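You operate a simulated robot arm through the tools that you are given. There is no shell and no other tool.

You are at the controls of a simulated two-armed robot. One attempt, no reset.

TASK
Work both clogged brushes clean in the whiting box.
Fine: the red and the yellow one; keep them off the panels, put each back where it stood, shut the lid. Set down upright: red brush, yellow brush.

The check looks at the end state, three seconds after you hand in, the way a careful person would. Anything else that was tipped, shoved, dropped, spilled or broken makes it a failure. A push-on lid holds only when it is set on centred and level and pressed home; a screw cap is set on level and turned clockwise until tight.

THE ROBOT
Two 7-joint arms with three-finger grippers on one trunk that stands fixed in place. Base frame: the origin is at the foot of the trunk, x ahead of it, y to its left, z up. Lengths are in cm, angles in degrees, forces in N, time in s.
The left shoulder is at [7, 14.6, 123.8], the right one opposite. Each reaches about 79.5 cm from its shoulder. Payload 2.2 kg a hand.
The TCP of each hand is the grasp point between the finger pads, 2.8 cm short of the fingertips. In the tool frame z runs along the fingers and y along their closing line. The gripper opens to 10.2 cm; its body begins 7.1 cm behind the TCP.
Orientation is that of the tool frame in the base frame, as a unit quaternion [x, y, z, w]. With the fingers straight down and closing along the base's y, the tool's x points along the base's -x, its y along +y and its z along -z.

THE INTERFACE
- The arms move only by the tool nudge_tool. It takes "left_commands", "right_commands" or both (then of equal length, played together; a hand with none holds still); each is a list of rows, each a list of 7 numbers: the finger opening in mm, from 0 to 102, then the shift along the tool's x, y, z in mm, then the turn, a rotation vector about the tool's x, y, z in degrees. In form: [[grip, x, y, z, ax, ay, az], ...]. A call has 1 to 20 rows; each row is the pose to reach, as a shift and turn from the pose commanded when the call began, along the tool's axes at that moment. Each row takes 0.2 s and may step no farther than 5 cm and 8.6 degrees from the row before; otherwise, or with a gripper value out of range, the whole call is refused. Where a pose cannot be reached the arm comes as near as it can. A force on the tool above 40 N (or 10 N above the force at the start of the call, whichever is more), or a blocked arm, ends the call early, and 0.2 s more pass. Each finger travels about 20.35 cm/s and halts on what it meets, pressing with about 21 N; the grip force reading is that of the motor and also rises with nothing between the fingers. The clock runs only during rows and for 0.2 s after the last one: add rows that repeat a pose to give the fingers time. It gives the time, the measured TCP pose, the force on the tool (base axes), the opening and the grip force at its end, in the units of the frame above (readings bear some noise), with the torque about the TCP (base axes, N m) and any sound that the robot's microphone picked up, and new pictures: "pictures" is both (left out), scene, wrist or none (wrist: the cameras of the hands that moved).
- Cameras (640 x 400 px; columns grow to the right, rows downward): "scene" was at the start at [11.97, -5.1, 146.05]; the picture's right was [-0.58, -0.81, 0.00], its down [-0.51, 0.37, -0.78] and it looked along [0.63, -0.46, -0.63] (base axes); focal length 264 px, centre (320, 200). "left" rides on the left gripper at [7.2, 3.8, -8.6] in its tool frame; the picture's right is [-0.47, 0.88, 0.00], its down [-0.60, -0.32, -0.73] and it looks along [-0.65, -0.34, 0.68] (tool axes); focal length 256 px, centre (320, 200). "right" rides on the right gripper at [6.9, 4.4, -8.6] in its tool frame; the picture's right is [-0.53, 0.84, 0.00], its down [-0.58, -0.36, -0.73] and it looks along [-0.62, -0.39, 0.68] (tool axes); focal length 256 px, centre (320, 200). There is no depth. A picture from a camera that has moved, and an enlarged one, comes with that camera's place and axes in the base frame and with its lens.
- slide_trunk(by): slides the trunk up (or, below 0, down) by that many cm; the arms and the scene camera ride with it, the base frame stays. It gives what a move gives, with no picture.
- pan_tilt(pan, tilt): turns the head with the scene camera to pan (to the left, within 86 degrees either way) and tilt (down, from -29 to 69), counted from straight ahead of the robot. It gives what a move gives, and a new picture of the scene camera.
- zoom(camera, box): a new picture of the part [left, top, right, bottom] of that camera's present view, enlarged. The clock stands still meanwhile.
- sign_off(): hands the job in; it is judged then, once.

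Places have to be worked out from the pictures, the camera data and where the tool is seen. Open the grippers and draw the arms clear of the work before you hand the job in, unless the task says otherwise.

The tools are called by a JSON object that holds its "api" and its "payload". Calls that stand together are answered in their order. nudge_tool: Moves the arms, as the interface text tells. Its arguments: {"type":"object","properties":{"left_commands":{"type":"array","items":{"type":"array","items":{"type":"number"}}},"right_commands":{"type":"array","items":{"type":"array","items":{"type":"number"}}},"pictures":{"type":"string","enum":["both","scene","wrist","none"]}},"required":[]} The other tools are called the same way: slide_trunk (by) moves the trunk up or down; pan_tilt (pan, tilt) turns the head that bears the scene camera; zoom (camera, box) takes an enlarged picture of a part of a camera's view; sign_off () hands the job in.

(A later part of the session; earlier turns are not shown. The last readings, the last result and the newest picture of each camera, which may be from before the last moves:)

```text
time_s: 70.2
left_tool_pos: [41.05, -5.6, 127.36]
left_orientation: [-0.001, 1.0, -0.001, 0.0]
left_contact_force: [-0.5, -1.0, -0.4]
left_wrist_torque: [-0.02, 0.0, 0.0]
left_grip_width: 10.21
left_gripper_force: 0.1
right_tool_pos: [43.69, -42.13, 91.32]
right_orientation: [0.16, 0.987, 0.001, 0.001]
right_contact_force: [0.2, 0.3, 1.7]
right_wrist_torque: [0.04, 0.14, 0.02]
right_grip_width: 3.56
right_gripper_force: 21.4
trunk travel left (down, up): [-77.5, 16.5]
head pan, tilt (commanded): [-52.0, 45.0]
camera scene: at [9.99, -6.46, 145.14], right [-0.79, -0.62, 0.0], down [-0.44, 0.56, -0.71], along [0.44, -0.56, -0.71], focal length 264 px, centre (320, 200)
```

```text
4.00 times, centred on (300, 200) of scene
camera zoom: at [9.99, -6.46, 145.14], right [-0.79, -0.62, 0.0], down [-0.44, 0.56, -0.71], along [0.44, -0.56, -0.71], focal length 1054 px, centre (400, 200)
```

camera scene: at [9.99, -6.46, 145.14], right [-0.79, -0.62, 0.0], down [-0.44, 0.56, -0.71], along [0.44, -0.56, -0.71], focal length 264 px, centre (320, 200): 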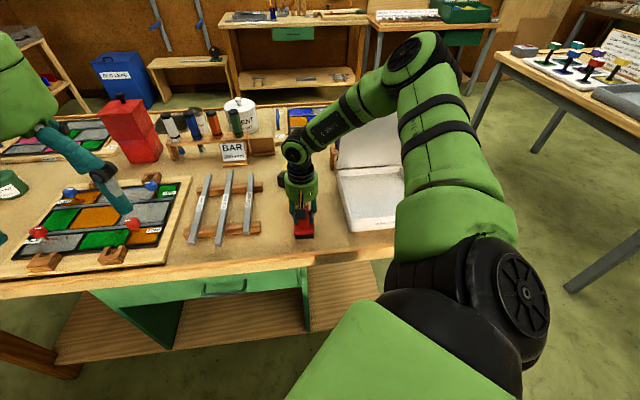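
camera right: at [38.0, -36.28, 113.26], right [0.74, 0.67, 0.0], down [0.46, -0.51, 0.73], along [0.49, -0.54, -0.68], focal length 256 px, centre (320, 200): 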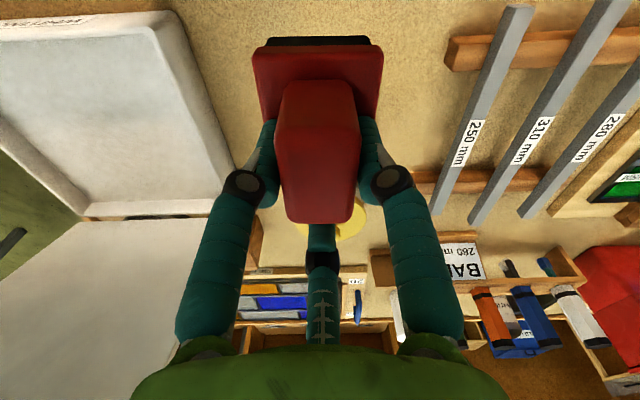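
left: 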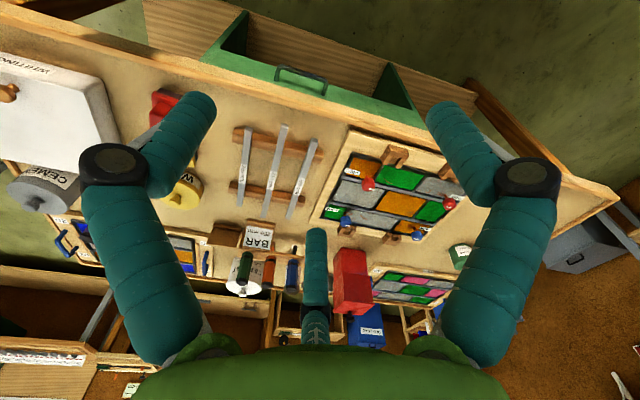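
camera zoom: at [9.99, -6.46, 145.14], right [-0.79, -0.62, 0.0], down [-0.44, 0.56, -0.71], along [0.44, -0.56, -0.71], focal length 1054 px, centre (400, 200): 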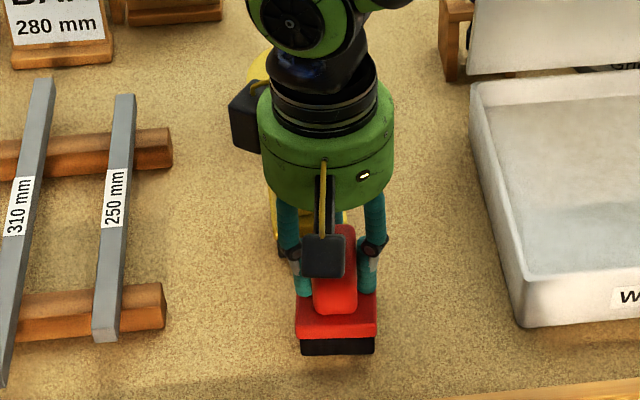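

The bench now carries the brush (force +1.7 N) and it stands within ~4 mm of its original spot. I open the fingers and rise straight up.

{"api": "nudge_tool", "payload": {"right_commands": [[45, 0, 0, 0, 0, 0, 0], [70, 0, 0, 0, 0, 0, 0], [70, 0, 0, 0, 0, 0, 0], [70, 0, 0, -15, 0, 0, 0], [70, 0, 0, -50, 0, 0, 0], [70, 0, 0, -90, 0, 0, 0], [70, 0, 0, -125, 0, 0, 0], [70, 0, 0, -125, 0, 0, 0]], "pictures": "both"}}

{"api": "zoom", "payload": {"camera": "scene", "box": [260, 150, 340, 250]}}

{"api": "zoom", "payload": {"camera": "right", "box": [220, 0, 420, 200]}}

```text
time_s: 72.0
left_tool_pos: [41.06, -5.65, 127.41]
left_orientation: [-0.001, 1.0, 0.0, 0.0]
left_contact_force: [0.9, -0.5, -0.4]
left_wrist_torque: [0.0, -0.01, 0.01]
left_grip_width: 10.19
left_gripper_force: 0.0
right_tool_pos: [43.71, -42.43, 103.59]
right_orientation: [0.159, 0.987, 0.001, 0.0]
right_contact_force: [0.2, 0.3, -0.4]
right_wrist_torque: [-0.01, 0.0, 0.0]
right_grip_width: 7.0
right_gripper_force: 0.0
trunk travel left (down, up): [-77.5, 16.5]
head pan, tilt (commanded): [-52.0, 45.0]
camera scene: at [10.05, -6.51, 145.13], right [-0.79, -0.62, 0.0], down [-0.44, 0.56, -0.71], along [0.44, -0.56, -0.71], focal length 264 px, centre (320, 200)
camera right: at [38.46, -36.18, 112.39], right [0.77, 0.63, 0.0], down [0.43, -0.53, 0.73], along [0.46, -0.56, -0.68], focal length 256 px, centre (320, 200)
```

scene: 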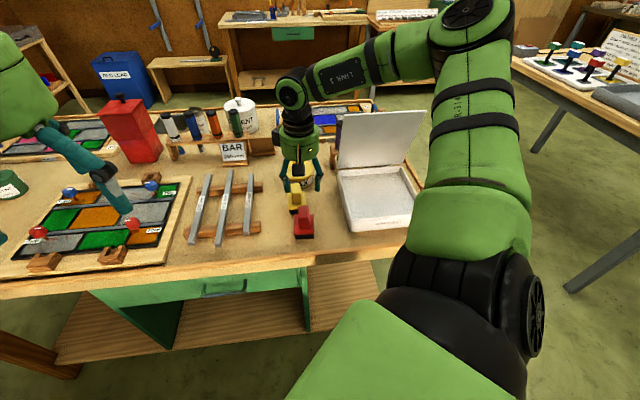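
right: 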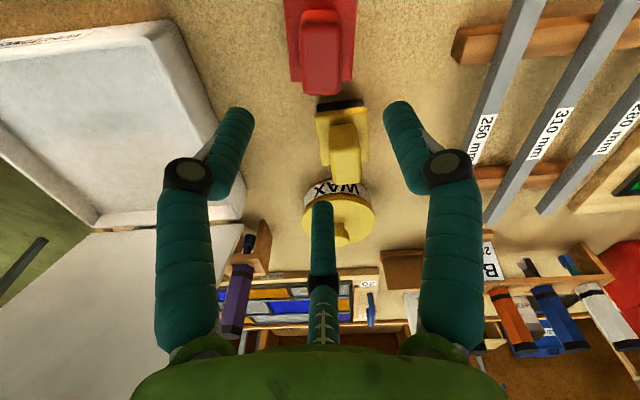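

```text
4.00 times, centred on (300, 200) of scene
camera zoom: at [10.05, -6.51, 145.13], right [-0.79, -0.62, 0.0], down [-0.44, 0.56, -0.71], along [0.44, -0.56, -0.71], focal length 1054 px, centre (400, 200)
```

zoom: 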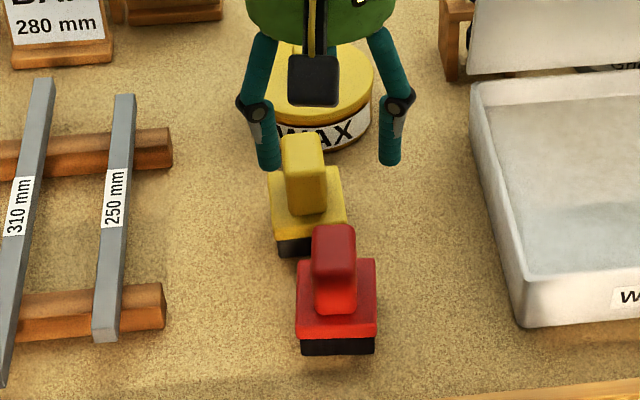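

```text
2.00 times, centred on (320, 100) of right
camera zoom: at [38.46, -36.18, 112.39], right [0.77, 0.63, 0.0], down [0.43, -0.53, 0.73], along [0.46, -0.56, -0.68], focal length 512 px, centre (320, 400)
```

zoom: 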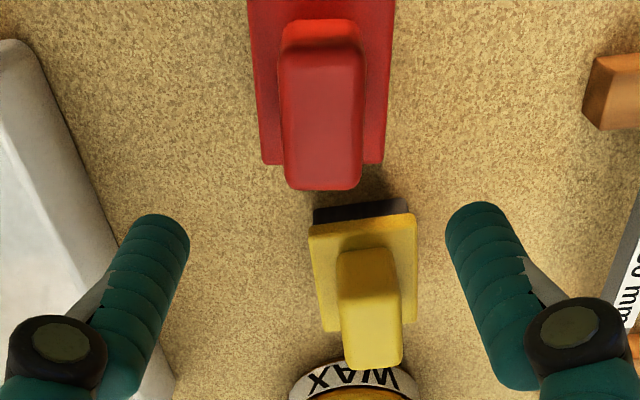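

The red brush stands upright, within a few millimetres of where it was, with clean black bristles. The yellow brush is the same size, centred near (51, -47.4) and turned ~4° differently; I move above it.

{"api": "nudge_tool", "payload": {"right_commands": [[70, -31, -9, 0, 0, 0, -1.5], [70, -62, -19, 0, 0, 0, -3], [70, -93, -28, 20, 0, 0, -4.3], [70, -93, -28, 50, 0, 0, -4.3], [70, -93, -28, 50, 0, 0, -4.3]], "pictures": "both"}}

{"api": "zoom", "payload": {"camera": "right", "box": [220, 0, 420, 200]}}

{"api": "zoom", "payload": {"camera": "scene", "box": [260, 130, 340, 230]}}

```text
time_s: 73.2
left_tool_pos: [40.89, -5.72, 127.44]
left_orientation: [-0.001, 1.0, -0.001, 0.0]
left_contact_force: [0.3, -0.2, -0.1]
left_wrist_torque: [-0.01, 0.0, 0.03]
left_grip_width: 10.16
left_gripper_force: 0.0
right_tool_pos: [51.58, -47.81, 98.95]
right_orientation: [0.121, 0.993, 0.0, 0.001]
right_contact_force: [0.9, -1.0, 0.3]
right_wrist_torque: [-0.04, 0.0, 0.02]
right_grip_width: 6.98
right_gripper_force: 0.0
trunk travel left (down, up): [-77.5, 16.5]
head pan, tilt (commanded): [-52.0, 45.0]
camera scene: at [9.93, -6.46, 145.14], right [-0.79, -0.62, 0.0], down [-0.44, 0.56, -0.71], along [0.44, -0.56, -0.71], focal length 264 px, centre (320, 200)
camera right: at [45.93, -42.12, 107.57], right [0.72, 0.69, 0.0], down [0.47, -0.49, 0.73], along [0.51, -0.53, -0.68], focal length 256 px, centre (320, 200)
```

scene: 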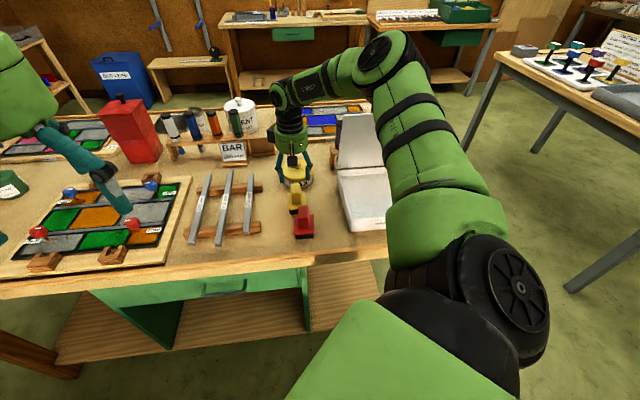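
right: 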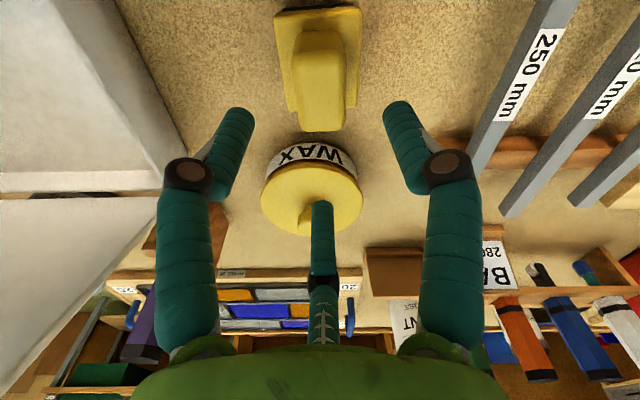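

```text
2.00 times, centred on (320, 100) of right
camera zoom: at [45.93, -42.12, 107.57], right [0.72, 0.69, 0.0], down [0.47, -0.49, 0.73], along [0.51, -0.53, -0.68], focal length 512 px, centre (320, 400)
```

zoom: 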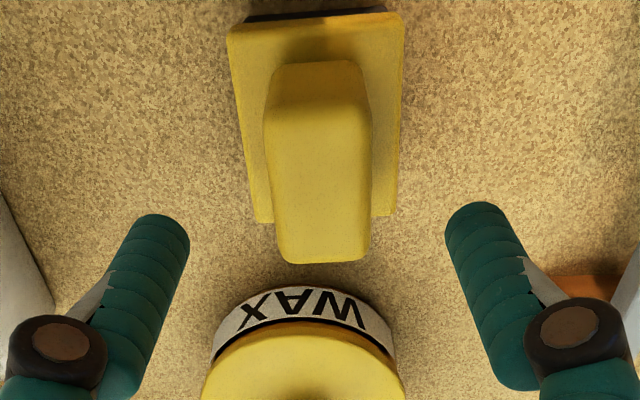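

```text
4.00 times, centred on (300, 180) of scene
camera zoom: at [9.93, -6.46, 145.14], right [-0.79, -0.62, 0.0], down [-0.44, 0.56, -0.71], along [0.44, -0.56, -0.71], focal length 1054 px, centre (400, 280)
```

zoom: 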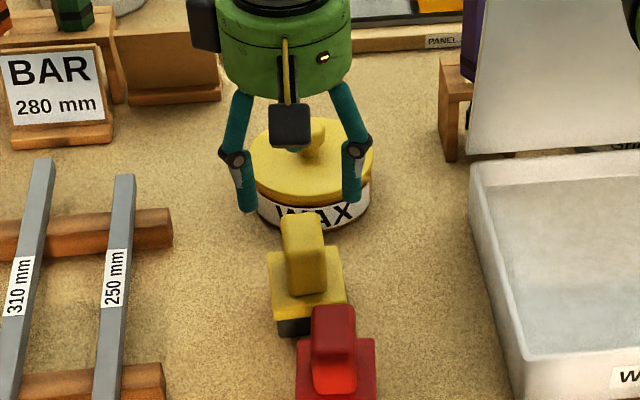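

Yellow handle centre is (50.8, -47.3), already well aligned; the wax tin leaves ~1.5 cm clearance to the far finger at 6 cm opening. I turn 2° more, descend to z≈91.4 and close.

{"api": "nudge_tool", "payload": {"right_commands": [[62, 0, -1.5, 20, 0, 0, -2], [62, 0, -1.5, 45, 0, 0, -2], [62, 0, -1.5, 58, 0, 0, -2], [62, 0, -1.5, 58, 0, 0, -2]], "pictures": "both"}}

{"api": "zoom", "payload": {"camera": "right", "box": [220, 20, 420, 260]}}

{"api": "zoom", "payload": {"camera": "scene", "box": [260, 130, 340, 230]}}

```text
time_s: 74.2
left_tool_pos: [40.95, -5.63, 127.38]
left_orientation: [-0.001, 1.0, -0.001, 0.0]
left_contact_force: [-0.3, 0.0, 0.4]
left_wrist_torque: [-0.03, 0.01, -0.01]
left_grip_width: 10.2
left_gripper_force: 0.1
right_tool_pos: [50.54, -47.63, 93.52]
right_orientation: [0.106, 0.994, 0.001, 0.002]
right_contact_force: [0.2, 0.1, 0.2]
right_wrist_torque: [-0.03, 0.03, 0.0]
right_grip_width: 6.2
right_gripper_force: 0.0
right hand out of reach, approached as far as the arm can: row 2, 3, 4
trunk travel left (down, up): [-77.5, 16.5]
head pan, tilt (commanded): [-52.0, 45.0]
camera scene: at [10.02, -6.52, 145.13], right [-0.79, -0.62, 0.0], down [-0.44, 0.56, -0.71], along [0.44, -0.56, -0.71], focal length 264 px, centre (320, 200)
camera right: at [44.63, -41.89, 102.18], right [0.7, 0.71, 0.0], down [0.48, -0.48, 0.73], along [0.52, -0.51, -0.68], focal length 256 px, centre (320, 200)
```

scene: 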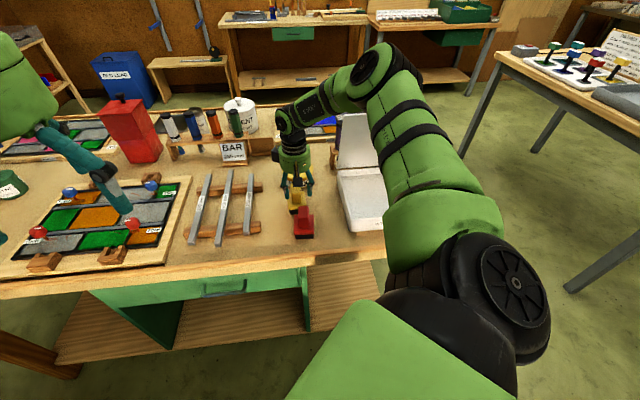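
right: 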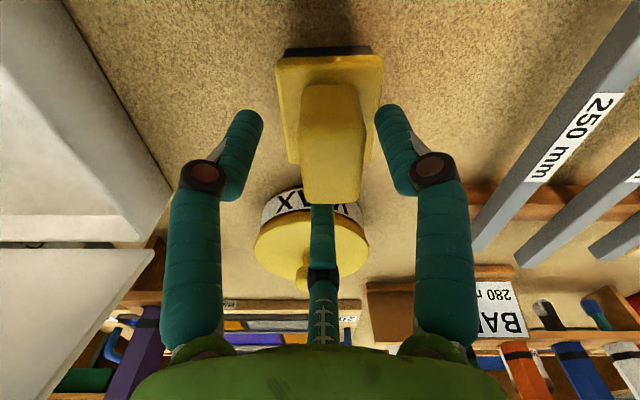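

```text
1.67 times, centred on (320, 140) of right
camera zoom: at [44.63, -41.89, 102.18], right [0.7, 0.71, 0.0], down [0.48, -0.48, 0.73], along [0.52, -0.51, -0.68], focal length 427 px, centre (320, 300)
```

zoom: 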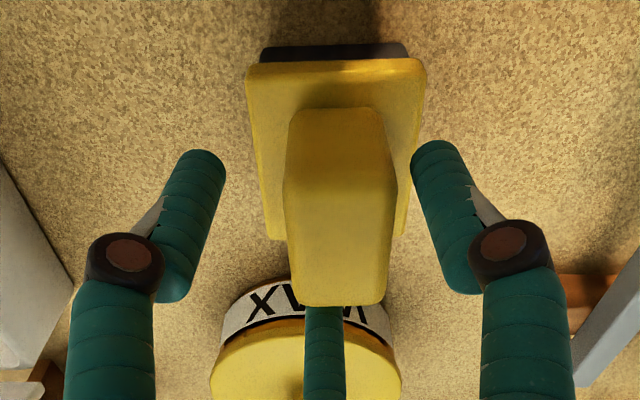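

```text
4.00 times, centred on (300, 180) of scene
camera zoom: at [10.02, -6.52, 145.13], right [-0.79, -0.62, 0.0], down [-0.44, 0.56, -0.71], along [0.44, -0.56, -0.71], focal length 1054 px, centre (400, 280)
```

zoom: 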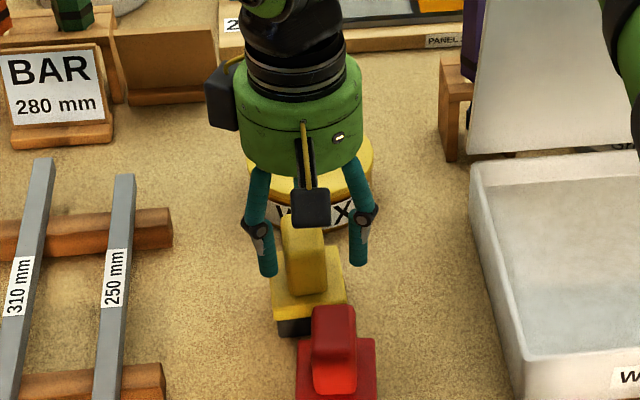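

The wrist limit stops me at this heading, so I turn 5.5° back (the brush can seat itself between the fingers), centre over the handle, and go down to grip height.

{"api": "nudge_tool", "payload": {"right_commands": [[66, -5, -1, -2, 0, 0, 5.5], [66, -11, -2, 0, 0, 0, 5.5], [66, -11, -2, 10, 0, 0, 5.5], [66, -11, -2, 21, 0, 0, 5.5], [66, -11, -2, 21, 0, 0, 5.5]], "pictures": "both"}}

{"api": "zoom", "payload": {"camera": "right", "box": [220, 20, 420, 260]}}

```text
time_s: 75.4
left_tool_pos: [41.08, -5.65, 127.38]
left_orientation: [-0.002, 1.0, 0.0, 0.0]
left_contact_force: [-0.1, 0.5, 0.5]
left_wrist_torque: [-0.01, 0.03, 0.0]
left_grip_width: 10.17
left_gripper_force: 0.0
right_tool_pos: [50.7, -47.24, 92.39]
right_orientation: [0.152, 0.988, 0.0, 0.001]
right_contact_force: [0.6, -0.3, -0.1]
right_wrist_torque: [0.02, 0.02, -0.04]
right_grip_width: 6.58
right_gripper_force: 0.1
right hand out of reach, approached as far as the arm can: row 3, 4, 5
trunk travel left (down, up): [-77.5, 16.5]
head pan, tilt (commanded): [-52.0, 45.0]
camera scene: at [10.01, -6.48, 145.13], right [-0.79, -0.62, 0.0], down [-0.44, 0.56, -0.71], along [0.44, -0.56, -0.71], focal length 264 px, centre (320, 200)
camera right: at [45.29, -41.1, 101.03], right [0.76, 0.65, 0.0], down [0.44, -0.52, 0.73], along [0.47, -0.56, -0.68], focal length 256 px, centre (320, 200)
```

scene: 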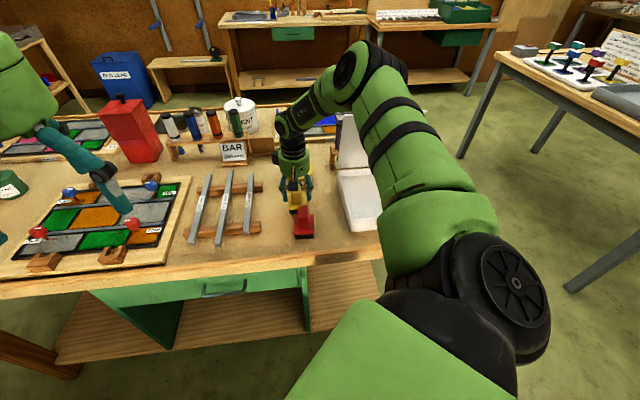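
right: 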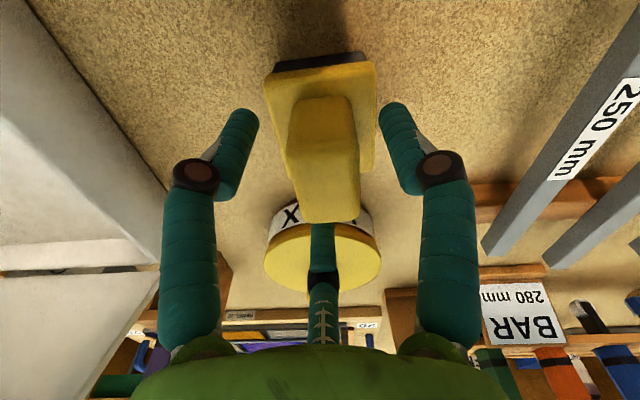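

```text
1.67 times, centred on (320, 140) of right
camera zoom: at [45.29, -41.1, 101.03], right [0.76, 0.65, 0.0], down [0.44, -0.52, 0.73], along [0.47, -0.56, -0.68], focal length 427 px, centre (320, 300)
```

zoom: 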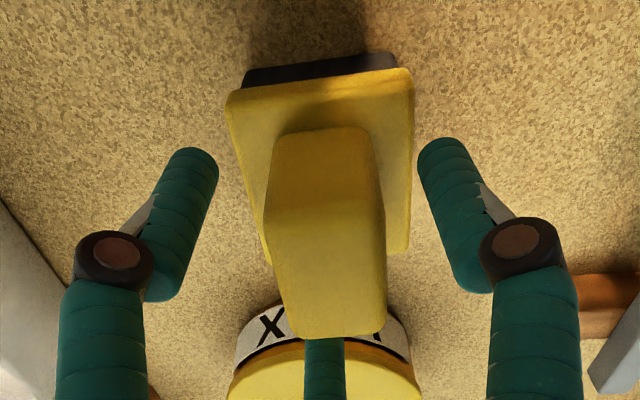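

The TCP stalls at 92.4: that is the arm's radial reach at this shoulder height, not just the heading. I raise the hand clear, then lower the trunk 10 cm so the shoulder is level with the wrist.

{"api": "nudge_tool", "payload": {"right_commands": [[66, 0, 0, -30, 0, 0, 0], [66, 0, 0, -70, 0, 0, 0], [66, 10, 0, -110, 0, 0, 0], [66, 15, 0, -140, 0, 0, 0], [66, 15, 0, -140, 0, 0, 0]], "pictures": "scene"}}

{"api": "slide_trunk", "payload": {"by": -10}}

{"api": "zoom", "payload": {"camera": "scene", "box": [0, 0, 640, 400]}}

{"api": "zoom", "payload": {"camera": "right", "box": [0, 0, 640, 400]}}

```text
time_s: 76.6
left_tool_pos: [41.12, -5.69, 127.35]
left_orientation: [-0.002, 1.0, 0.0, 0.001]
left_contact_force: [-0.1, -0.2, -0.4]
left_wrist_torque: [0.03, 0.01, 0.05]
left_grip_width: 10.22
left_gripper_force: 0.1
right_tool_pos: [49.11, -46.85, 106.34]
right_orientation: [0.153, 0.988, 0.0, 0.001]
right_contact_force: [0.2, -1.0, 0.2]
right_wrist_torque: [-0.01, 0.02, -0.02]
right_grip_width: 6.59
right_gripper_force: 0.0
trunk travel left (down, up): [-77.5, 16.5]
head pan, tilt (commanded): [-52.0, 45.0]
camera scene: at [10.06, -6.51, 145.13], right [-0.79, -0.62, 0.0], down [-0.44, 0.56, -0.71], along [0.44, -0.56, -0.71], focal length 264 px, centre (320, 200)
```

scene: 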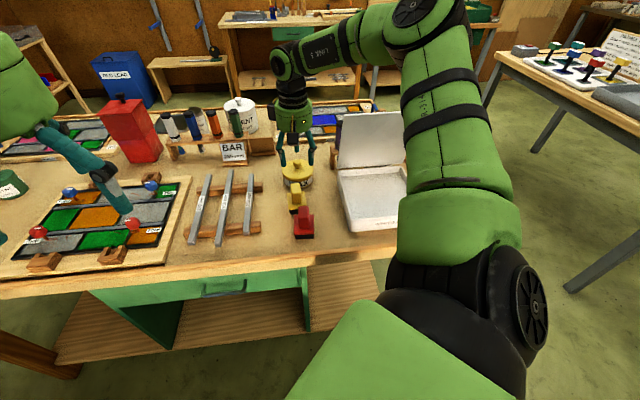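

```text
time_s: 78.0
left_tool_pos: [41.02, -5.64, 117.43]
left_orientation: [-0.001, 1.0, -0.001, 0.0]
left_contact_force: [0.0, -0.1, -1.1]
left_wrist_torque: [0.01, -0.01, 0.0]
left_grip_width: 10.19
left_gripper_force: 0.1
right_tool_pos: [49.02, -46.84, 96.34]
right_orientation: [0.152, 0.988, 0.001, 0.001]
right_contact_force: [-0.6, 0.2, 0.0]
right_wrist_torque: [-0.06, -0.03, 0.0]
right_grip_width: 6.6
right_gripper_force: 0.1
trunk travel left (down, up): [-67.5, 26.5]
head pan, tilt (commanded): [-52.0, 45.0]
```

```text
1.00 times, centred on (320, 200) of scene (not enlarged: the box is as wide or as high as the picture)
camera zoom: at [9.98, -6.47, 135.14], right [-0.79, -0.62, 0.0], down [-0.44, 0.56, -0.71], along [0.44, -0.56, -0.71], focal length 264 px, centre (320, 200)
```

zoom: 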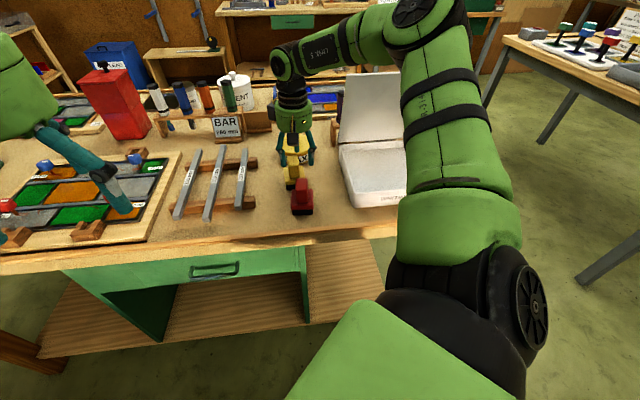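

```text
1.00 times, centred on (320, 200) of right (not enlarged: the box is as wide or as high as the picture)
camera zoom: at [43.74, -40.69, 104.99], right [0.76, 0.65, 0.0], down [0.44, -0.52, 0.73], along [0.47, -0.56, -0.68], focal length 256 px, centre (320, 200)
```

zoom: 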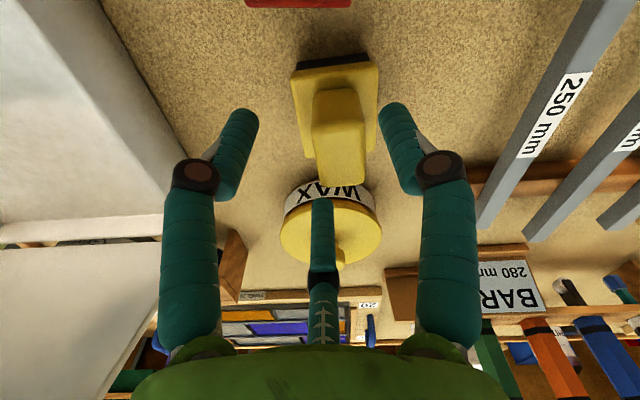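

Trunk lowered; the hand is at (49, -46.8, 96.3). I shift over the yellow handle, turn 4° toward the brush's heading and descend, checking reach.

{"api": "nudge_tool", "payload": {"right_commands": [[66, -14, -2, 0, 0, 0, -2], [66, -27, -3, 0, 0, 0, -4], [66, -27, -3, 20, 0, 0, -4], [66, -27, -3, 38, 0, 0, -4], [66, -27, -3, 48, 0, 0, -4], [66, -27, -3, 48, 0, 0, -4]], "pictures": "both"}}

{"api": "zoom", "payload": {"camera": "right", "box": [220, 20, 420, 260]}}

{"api": "zoom", "payload": {"camera": "scene", "box": [260, 130, 340, 230]}}

```text
time_s: 79.4
left_tool_pos: [41.17, -5.62, 117.21]
left_orientation: [-0.002, 1.0, -0.001, 0.0]
left_contact_force: [-0.2, 0.6, 1.3]
left_wrist_torque: [-0.02, -0.02, -0.01]
left_grip_width: 10.2
left_gripper_force: 0.1
right_tool_pos: [51.53, -47.91, 91.59]
right_orientation: [0.118, 0.993, 0.001, 0.0]
right_contact_force: [0.5, -0.4, -0.1]
right_wrist_torque: [-0.02, 0.0, 0.01]
right_grip_width: 6.6
right_gripper_force: 0.0
trunk travel left (down, up): [-67.5, 26.5]
head pan, tilt (commanded): [-52.0, 45.0]
camera scene: at [9.99, -6.48, 135.14], right [-0.79, -0.62, 0.0], down [-0.44, 0.56, -0.71], along [0.44, -0.56, -0.71], focal length 264 px, centre (320, 200)
camera right: at [45.75, -42.13, 100.24], right [0.72, 0.7, 0.0], down [0.47, -0.49, 0.73], along [0.51, -0.52, -0.68], focal length 256 px, centre (320, 200)
```

scene: 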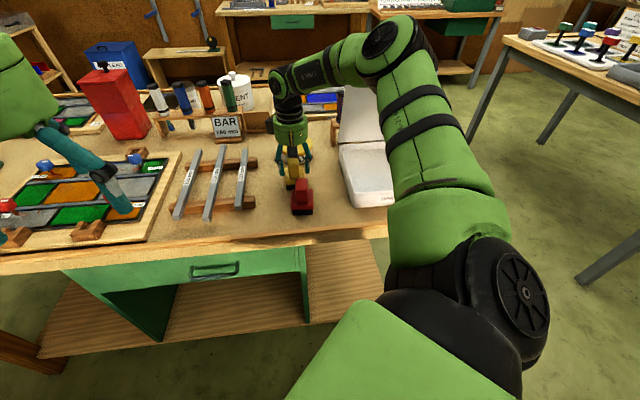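
right: 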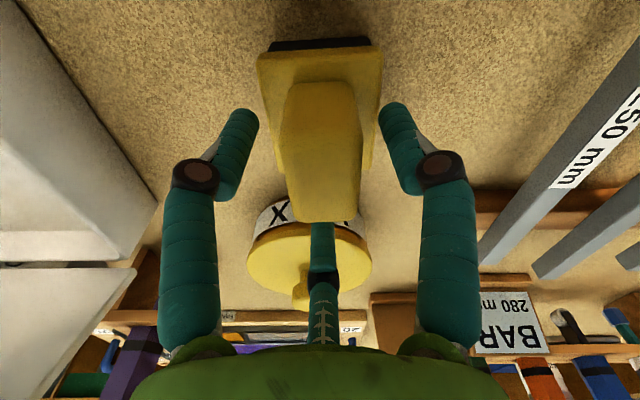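

```text
1.67 times, centred on (320, 140) of right
camera zoom: at [45.75, -42.13, 100.24], right [0.72, 0.7, 0.0], down [0.47, -0.49, 0.73], along [0.51, -0.52, -0.68], focal length 427 px, centre (320, 300)
```

zoom: 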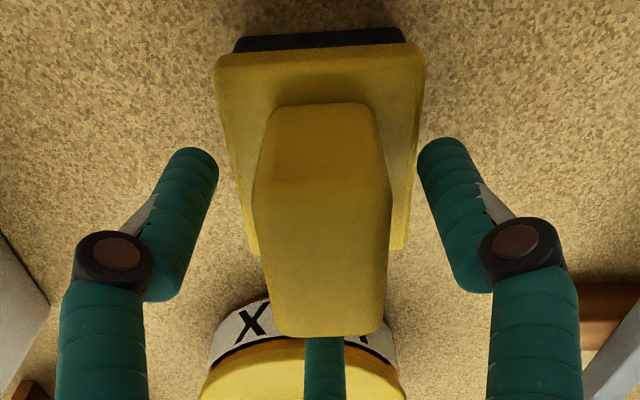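

```text
4.00 times, centred on (300, 180) of scene
camera zoom: at [9.99, -6.48, 135.14], right [-0.79, -0.62, 0.0], down [-0.44, 0.56, -0.71], along [0.44, -0.56, -0.71], focal length 1054 px, centre (400, 280)
```

zoom: 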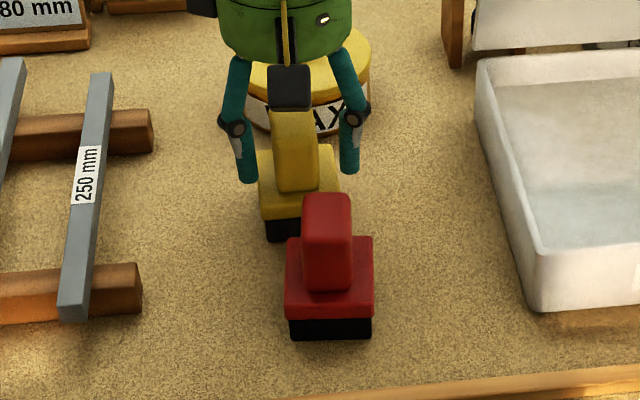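

Now it reaches: TCP (51.5, -47.9, 91.6) with the handle centred between the fingers. I close the grip here.

{"api": "nudge_tool", "payload": {"right_commands": [[50, 0, 0, 2, 0, 0, 0], [10, 0, 0, 2, 0, 0, 0], [10, 0, 0, 2, 0, 0, 0], [10, 0, 0, 2, 0, 0, 0]], "pictures": "both"}}

{"api": "zoom", "payload": {"camera": "right", "box": [220, 20, 420, 260]}}

{"api": "zoom", "payload": {"camera": "scene", "box": [260, 130, 340, 230]}}

```text
time_s: 80.4
left_tool_pos: [41.08, -5.6, 117.29]
left_orientation: [-0.002, 1.0, -0.001, -0.001]
left_contact_force: [0.3, 0.0, -0.5]
left_wrist_torque: [-0.02, -0.02, -0.04]
left_grip_width: 10.18
left_gripper_force: 0.0
right_tool_pos: [51.54, -47.88, 91.38]
right_orientation: [0.117, 0.993, 0.001, 0.001]
right_contact_force: [1.6, 0.0, 3.0]
right_wrist_torque: [0.03, 0.01, -0.03]
right_grip_width: 3.55
right_gripper_force: 20.8
trunk travel left (down, up): [-67.5, 26.5]
head pan, tilt (commanded): [-52.0, 45.0]
camera scene: at [10.01, -6.45, 135.14], right [-0.79, -0.62, 0.0], down [-0.44, 0.56, -0.71], along [0.44, -0.56, -0.71], focal length 264 px, centre (320, 200)
camera right: at [45.75, -42.06, 100.04], right [0.72, 0.7, 0.0], down [0.47, -0.49, 0.73], along [0.51, -0.52, -0.68], focal length 256 px, centre (320, 200)
```

scene: 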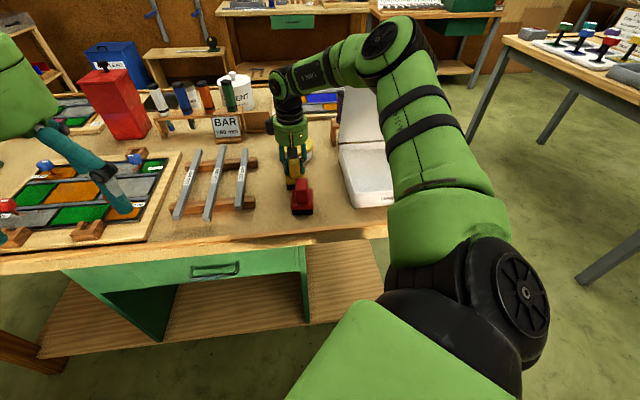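
right: 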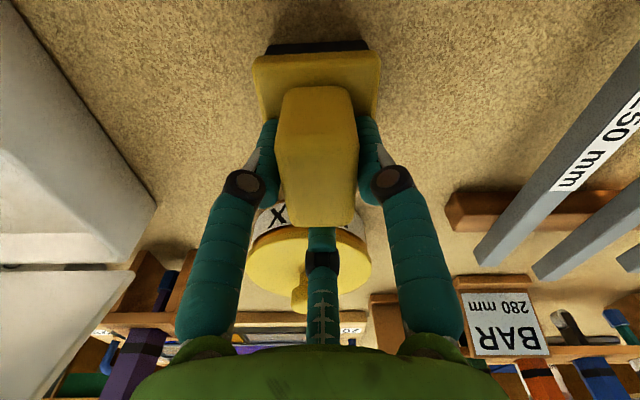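

```text
1.67 times, centred on (320, 140) of right
camera zoom: at [45.75, -42.06, 100.04], right [0.72, 0.7, 0.0], down [0.47, -0.49, 0.73], along [0.51, -0.52, -0.68], focal length 427 px, centre (320, 300)
```

zoom: 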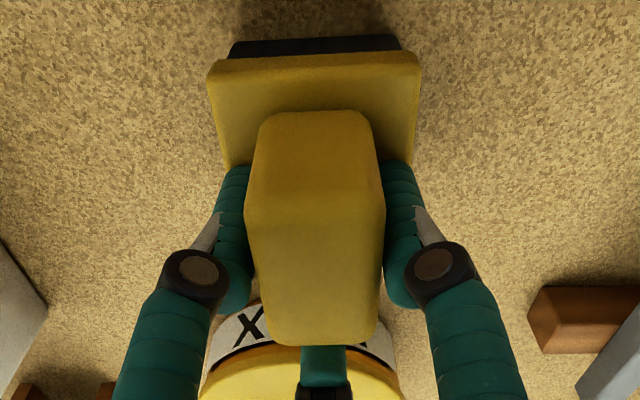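

```text
4.00 times, centred on (300, 180) of scene
camera zoom: at [10.01, -6.45, 135.14], right [-0.79, -0.62, 0.0], down [-0.44, 0.56, -0.71], along [0.44, -0.56, -0.71], focal length 1054 px, centre (400, 280)
```

zoom: 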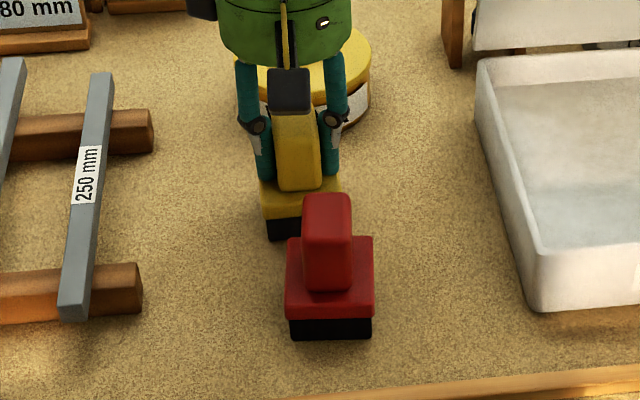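

Yellow is gripped like the red one was. I lift it straight up 13 cm and check it hangs level.

{"api": "nudge_tool", "payload": {"right_commands": [[10, 0, 0, -15, 0, 0, 0], [10, 0, 0, -50, 0, 0, 0], [10, 0, 0, -90, 0, 0, 0], [10, 0, 0, -130, 0, 0, 0], [10, 0, 0, -130, 0, 0, 0]], "pictures": "both"}}

{"api": "zoom", "payload": {"camera": "right", "box": [220, 0, 420, 120]}}

{"api": "zoom", "payload": {"camera": "scene", "box": [250, 100, 350, 225]}}

```text
time_s: 81.6
left_tool_pos: [41.14, -5.74, 117.33]
left_orientation: [-0.002, 1.0, 0.0, 0.0]
left_contact_force: [-0.2, -0.4, -0.9]
left_wrist_torque: [0.0, 0.0, -0.05]
left_grip_width: 10.2
left_gripper_force: 0.0
right_tool_pos: [51.66, -47.95, 104.59]
right_orientation: [0.117, 0.993, 0.0, 0.0]
right_contact_force: [0.9, 0.2, -2.0]
right_wrist_torque: [-0.01, -0.01, -0.02]
right_grip_width: 3.59
right_gripper_force: 21.3
trunk travel left (down, up): [-67.5, 26.5]
head pan, tilt (commanded): [-52.0, 45.0]
camera scene: at [10.06, -6.54, 135.13], right [-0.79, -0.62, 0.0], down [-0.44, 0.56, -0.71], along [0.44, -0.56, -0.71], focal length 264 px, centre (320, 200)
camera right: at [45.77, -42.19, 113.21], right [0.72, 0.7, 0.0], down [0.47, -0.49, 0.73], along [0.51, -0.52, -0.68], focal length 256 px, centre (320, 200)
```

scene: 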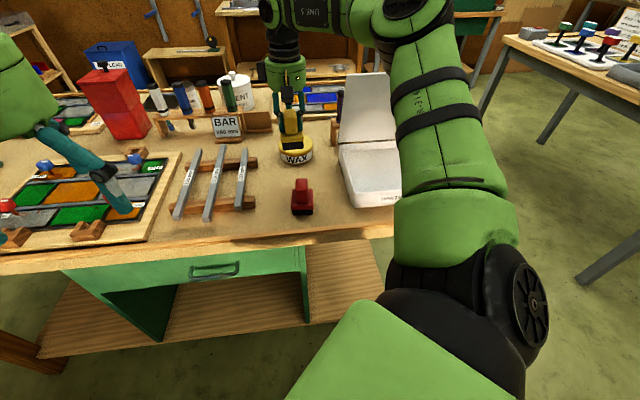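
right: 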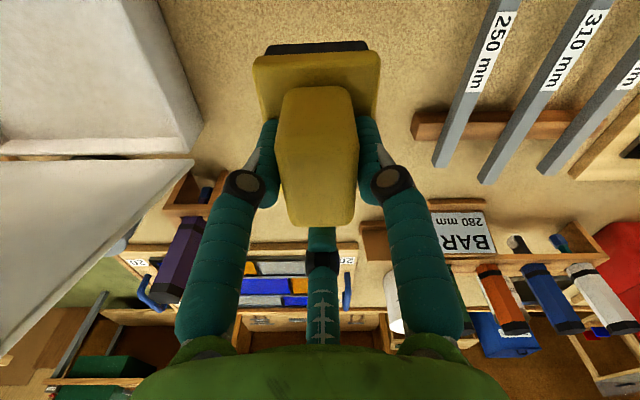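

```text
3.20 times, centred on (320, 60) of right
camera zoom: at [45.77, -42.19, 113.21], right [0.72, 0.7, 0.0], down [0.47, -0.49, 0.73], along [0.51, -0.52, -0.68], focal length 819 px, centre (320, 648)
```

zoom: 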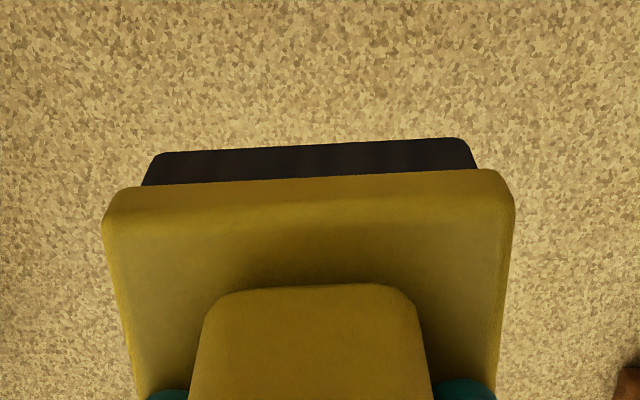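

```text
3.20 times, centred on (300, 162) of scene
camera zoom: at [10.06, -6.54, 135.13], right [-0.79, -0.62, 0.0], down [-0.44, 0.56, -0.71], along [0.44, -0.56, -0.71], focal length 844 px, centre (384, 320)
```

zoom: 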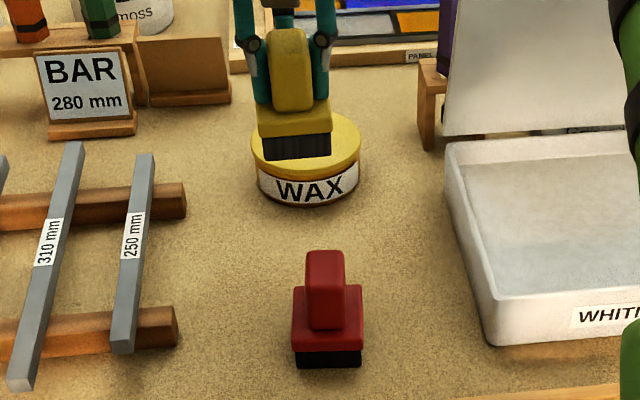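

The yellow brush hangs firmly. I carry it around in front of the open lid to the tray centre, turning the hand ~22° as before.

{"api": "nudge_tool", "payload": {"right_commands": [[10, 36, 10, 0, 0, 0, 0], [10, 73, 21, 0, 0, 0, 3], [10, 92, -21, 0, 0, 0, 7], [10, 111, -64, 0, 0, 0, 11], [10, 130, -106, 0, 0, 0, 15], [10, 149, -149, 0, 0, 0, 19], [10, 168, -191, 0, 0, 0, 22], [10, 168, -191, 0, 0, 0, 22]], "pictures": "both"}}

{"api": "zoom", "payload": {"camera": "scene", "box": [310, 60, 450, 225]}}

{"api": "zoom", "payload": {"camera": "right", "box": [220, 0, 420, 120]}}

```text
time_s: 83.4
left_tool_pos: [41.05, -5.71, 117.36]
left_orientation: [-0.001, 1.0, 0.0, -0.001]
left_contact_force: [-0.1, -1.1, 0.0]
left_wrist_torque: [0.0, 0.01, -0.01]
left_grip_width: 10.18
left_gripper_force: 0.1
right_tool_pos: [30.78, -62.65, 104.44]
right_orientation: [0.306, 0.952, 0.001, 0.001]
right_contact_force: [-0.2, 0.6, -2.7]
right_wrist_torque: [-0.02, -0.03, 0.0]
right_grip_width: 3.51
right_gripper_force: 20.8
trunk travel left (down, up): [-67.5, 26.5]
head pan, tilt (commanded): [-52.0, 45.0]
camera scene: at [10.1, -6.48, 135.12], right [-0.79, -0.62, 0.0], down [-0.44, 0.56, -0.71], along [0.43, -0.56, -0.71], focal length 264 px, centre (320, 200)
camera right: at [27.64, -55.25, 113.09], right [0.93, 0.38, 0.0], down [0.26, -0.63, 0.73], along [0.28, -0.68, -0.68], focal length 256 px, centre (320, 200)
```

scene: 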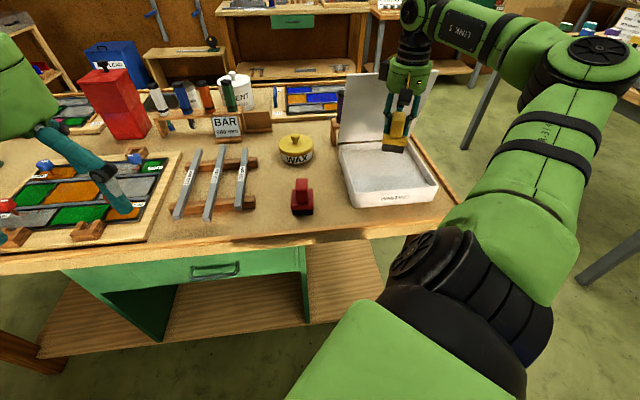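
right: 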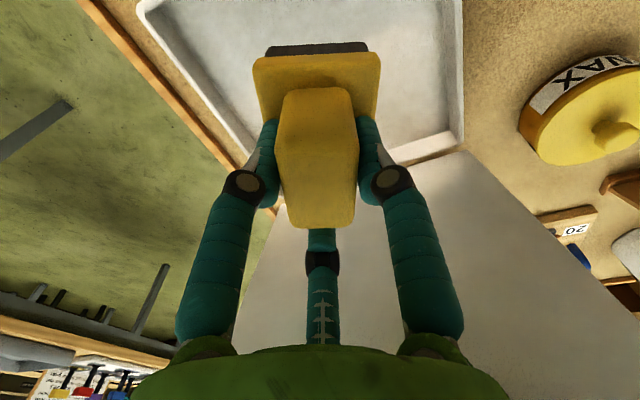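

```text
2.42 times, centred on (380, 142) of scene
camera zoom: at [10.1, -6.48, 135.12], right [-0.79, -0.62, 0.0], down [-0.44, 0.56, -0.71], along [0.43, -0.56, -0.71], focal length 639 px, centre (174, 339)
```

zoom: 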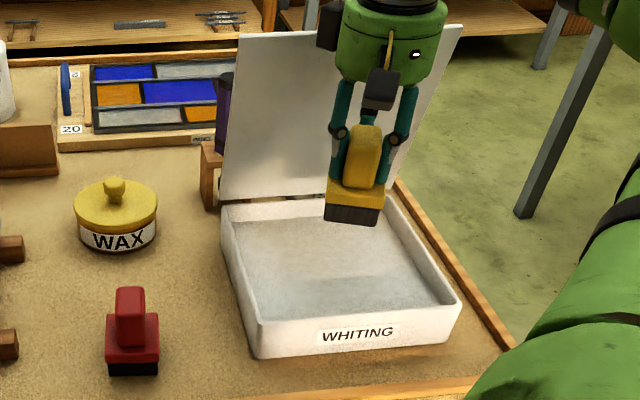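

```text
3.20 times, centred on (320, 60) of right
camera zoom: at [27.64, -55.25, 113.09], right [0.93, 0.38, 0.0], down [0.26, -0.63, 0.73], along [0.28, -0.68, -0.68], focal length 819 px, centre (320, 648)
```

zoom: 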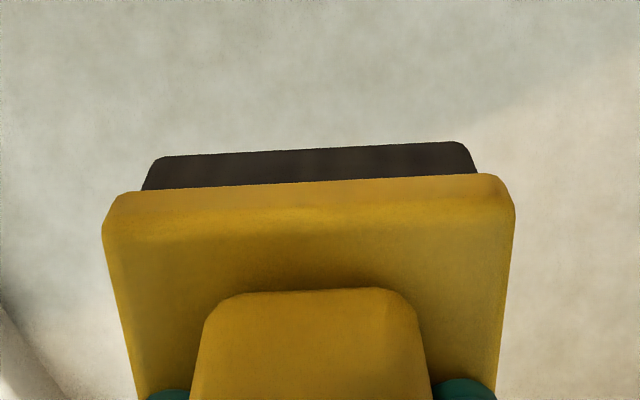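

This gives the clogged (brownish-grey) baseline for the yellow bristles. I lower to the whiting surface, gently for the last part, and start scrubbing.

{"api": "nudge_tool", "payload": {"right_commands": [[10, 0, 0, 40, 0, 0, 0], [10, 0, 0, 75, 0, 0, 0], [10, 0, 0, 93, 0, 0, 0], [10, 0, 0, 100, 0, 0, 0], [10, 0, 0, 103, 0, 0, 0], [10, 0, 0, 103, 0, 0, 0]], "pictures": "scene"}}

{"api": "zoom", "payload": {"camera": "scene", "box": [310, 60, 450, 225]}}

```text
time_s: 84.8
left_tool_pos: [40.92, -5.55, 117.58]
left_orientation: [-0.002, 1.0, -0.001, 0.0]
left_contact_force: [0.2, 0.0, -1.3]
left_wrist_torque: [-0.01, -0.01, 0.02]
left_grip_width: 10.17
left_gripper_force: 0.0
right_tool_pos: [30.84, -62.62, 94.38]
right_orientation: [0.306, 0.952, -0.001, 0.003]
right_contact_force: [1.1, -2.0, 16.6]
right_wrist_torque: [0.37, 0.38, 0.07]
right_grip_width: 3.59
right_gripper_force: 21.2
trunk travel left (down, up): [-67.5, 26.5]
head pan, tilt (commanded): [-52.0, 45.0]
camera scene: at [9.87, -6.27, 135.18], right [-0.79, -0.62, 0.0], down [-0.43, 0.56, -0.71], along [0.44, -0.56, -0.71], focal length 264 px, centre (320, 200)
```

scene: 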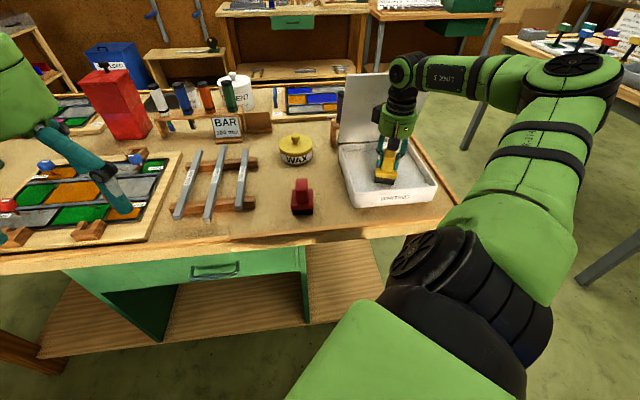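

```text
2.42 times, centred on (380, 142) of scene
camera zoom: at [9.87, -6.27, 135.18], right [-0.79, -0.62, 0.0], down [-0.43, 0.56, -0.71], along [0.44, -0.56, -0.71], focal length 639 px, centre (174, 339)
```

zoom: 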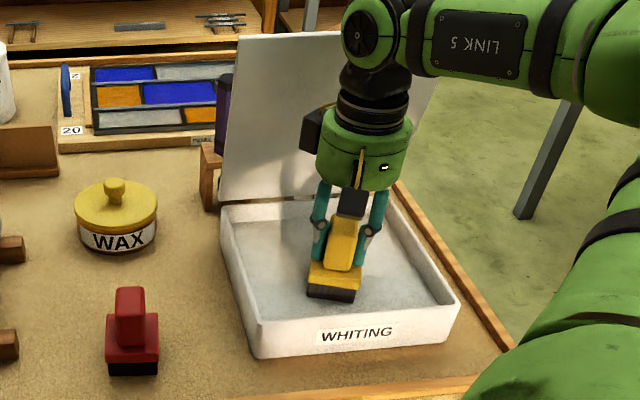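

Pressing with ~17 N on the whiting. I scrub back and forth in two runs.

{"api": "nudge_tool", "payload": {"right_commands": [[10, 0, 15, 0, 0, 0, 0], [10, 0, 35, 0, 0, 0, 0], [10, 0, 15, 0, 0, 0, 0], [10, 0, -10, 0, 0, 0, 0], [10, 0, -35, 0, 0, 0, 0], [10, 0, -15, 0, 0, 0, 0], [10, 0, 10, 0, 0, 0, 0], [10, 0, 35, 0, 0, 0, 0], [10, 0, 15, 0, 0, 0, 0], [10, 0, -10, 0, 0, 0, 0], [10, 0, -35, 0, 0, 0, 0], [10, 0, -15, 0, 0, 0, 0], [10, 0, 10, 0, 0, 0, 0], [10, 0, 35, 0, 0, 0, 0], [10, 0, 15, 0, 0, 0, 0], [10, 0, -10, 0, 0, 0, 0], [10, 0, -35, 0, 0, 0, 0], [10, 0, -15, 0, 0, 0, 0], [10, 0, 0, 0, 0, 0, 0]], "pictures": "none"}}

{"api": "nudge_tool", "payload": {"right_commands": [[10, 0, 20, 0, 0, 0, 0], [10, 0, 40, 0, 0, 0, 0], [10, 0, 20, 0, 0, 0, 0], [10, 0, 0, 0, 0, 0, 0], [10, 0, -20, 0, 0, 0, 0], [10, 0, -40, 0, 0, 0, 0], [10, 0, -20, 0, 0, 0, 0], [10, 0, 0, 0, 0, 0, 0], [10, 20, 20, 0, 0, 0, 0], [10, 0, 0, 0, 0, 0, 0], [10, -20, -20, 0, 0, 0, 0], [10, 0, 0, 0, 0, 0, 0], [10, 20, -20, 0, 0, 0, 0], [10, 0, 0, 0, 0, 0, 0], [10, -20, 20, 0, 0, 0, 0], [10, 0, 0, 0, 0, 0, 0], [10, 0, 0, -20, 0, 0, 0], [10, 0, 0, -50, 0, 0, 0], [10, 0, 0, -80, 0, 0, 0], [10, 0, 0, -80, 0, 0, 0]], "pictures": "both"}}

{"api": "zoom", "payload": {"camera": "right", "box": [220, 0, 420, 120]}}

{"api": "zoom", "payload": {"camera": "scene", "box": [310, 60, 450, 225]}}

```text
time_s: 88.8
left_tool_pos: [40.79, -5.2, 117.4]
left_orientation: [-0.002, 1.0, -0.002, 0.001]
left_contact_force: [0.4, -0.7, -0.4]
left_wrist_torque: [-0.02, 0.01, -0.02]
left_grip_width: 10.21
left_gripper_force: 0.1
right_tool_pos: [30.39, -62.58, 94.43]
right_orientation: [0.307, 0.952, -0.005, 0.002]
right_contact_force: [-8.5, -9.4, 29.2]
right_wrist_torque: [0.39, 0.49, 0.27]
right_grip_width: 3.56
right_gripper_force: 21.5
trunk travel left (down, up): [-67.5, 26.5]
head pan, tilt (commanded): [-52.0, 45.0]
```

```text
time_s: 93.0
left_tool_pos: [41.06, -5.64, 117.31]
left_orientation: [-0.002, 1.0, 0.0, -0.001]
left_contact_force: [-0.2, 0.7, 0.9]
left_wrist_torque: [0.02, 0.03, -0.01]
left_grip_width: 10.18
left_gripper_force: 0.1
right_tool_pos: [31.04, -62.83, 102.06]
right_orientation: [0.305, 0.952, 0.002, -0.001]
right_contact_force: [0.3, -0.3, -1.5]
right_wrist_torque: [0.0, -0.02, 0.01]
right_grip_width: 3.56
right_gripper_force: 20.7
trunk travel left (down, up): [-67.5, 26.5]
head pan, tilt (commanded): [-52.0, 45.0]
camera scene: at [10.09, -6.54, 135.12], right [-0.79, -0.62, 0.0], down [-0.44, 0.56, -0.71], along [0.44, -0.56, -0.71], focal length 264 px, centre (320, 200)
camera right: at [27.9, -55.31, 110.79], right [0.93, 0.38, 0.0], down [0.26, -0.63, 0.73], along [0.28, -0.68, -0.68], focal length 256 px, centre (320, 200)
```

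scene: 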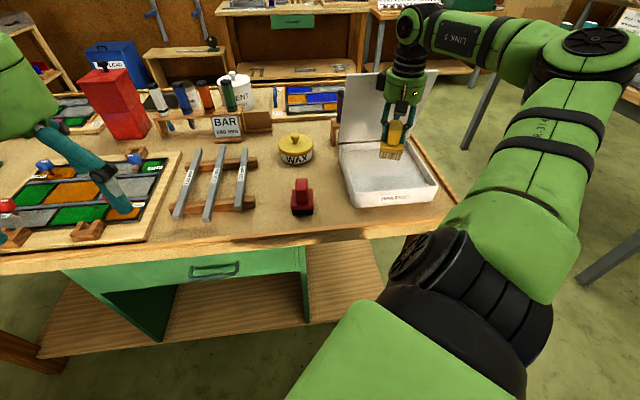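
right: 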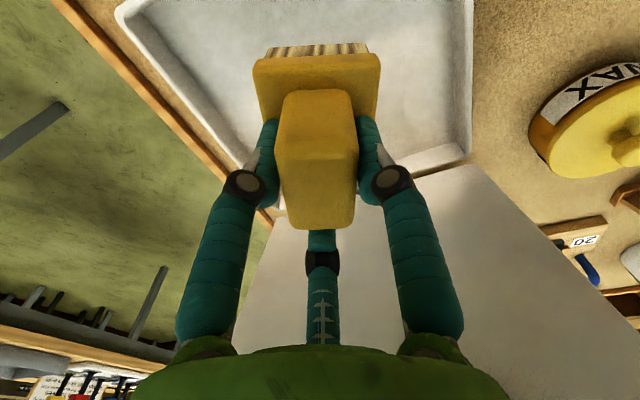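

```text
3.20 times, centred on (320, 60) of right
camera zoom: at [27.9, -55.31, 110.79], right [0.93, 0.38, 0.0], down [0.26, -0.63, 0.73], along [0.28, -0.68, -0.68], focal length 819 px, centre (320, 648)
```

zoom: 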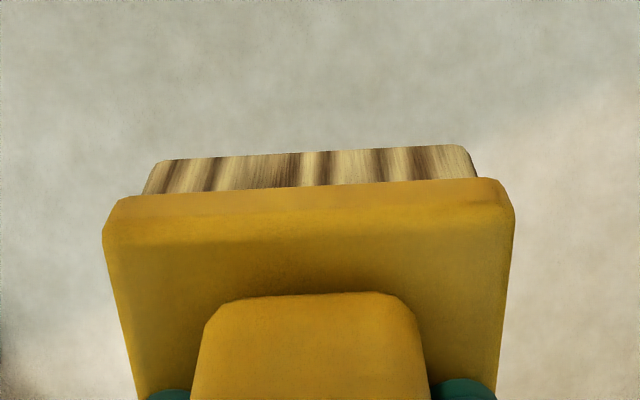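

```text
2.42 times, centred on (380, 142) of scene
camera zoom: at [10.09, -6.54, 135.12], right [-0.79, -0.62, 0.0], down [-0.44, 0.56, -0.71], along [0.44, -0.56, -0.71], focal length 639 px, centre (174, 339)
```

zoom: 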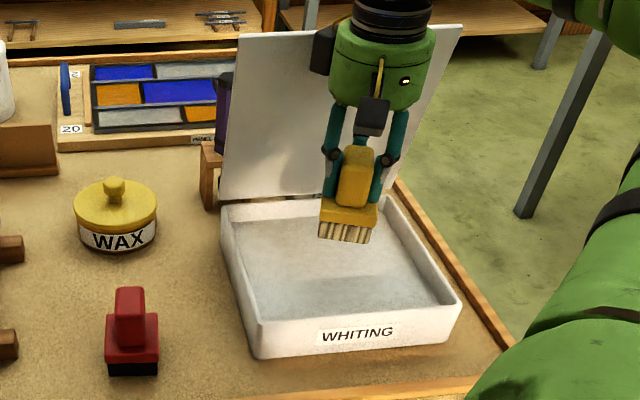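

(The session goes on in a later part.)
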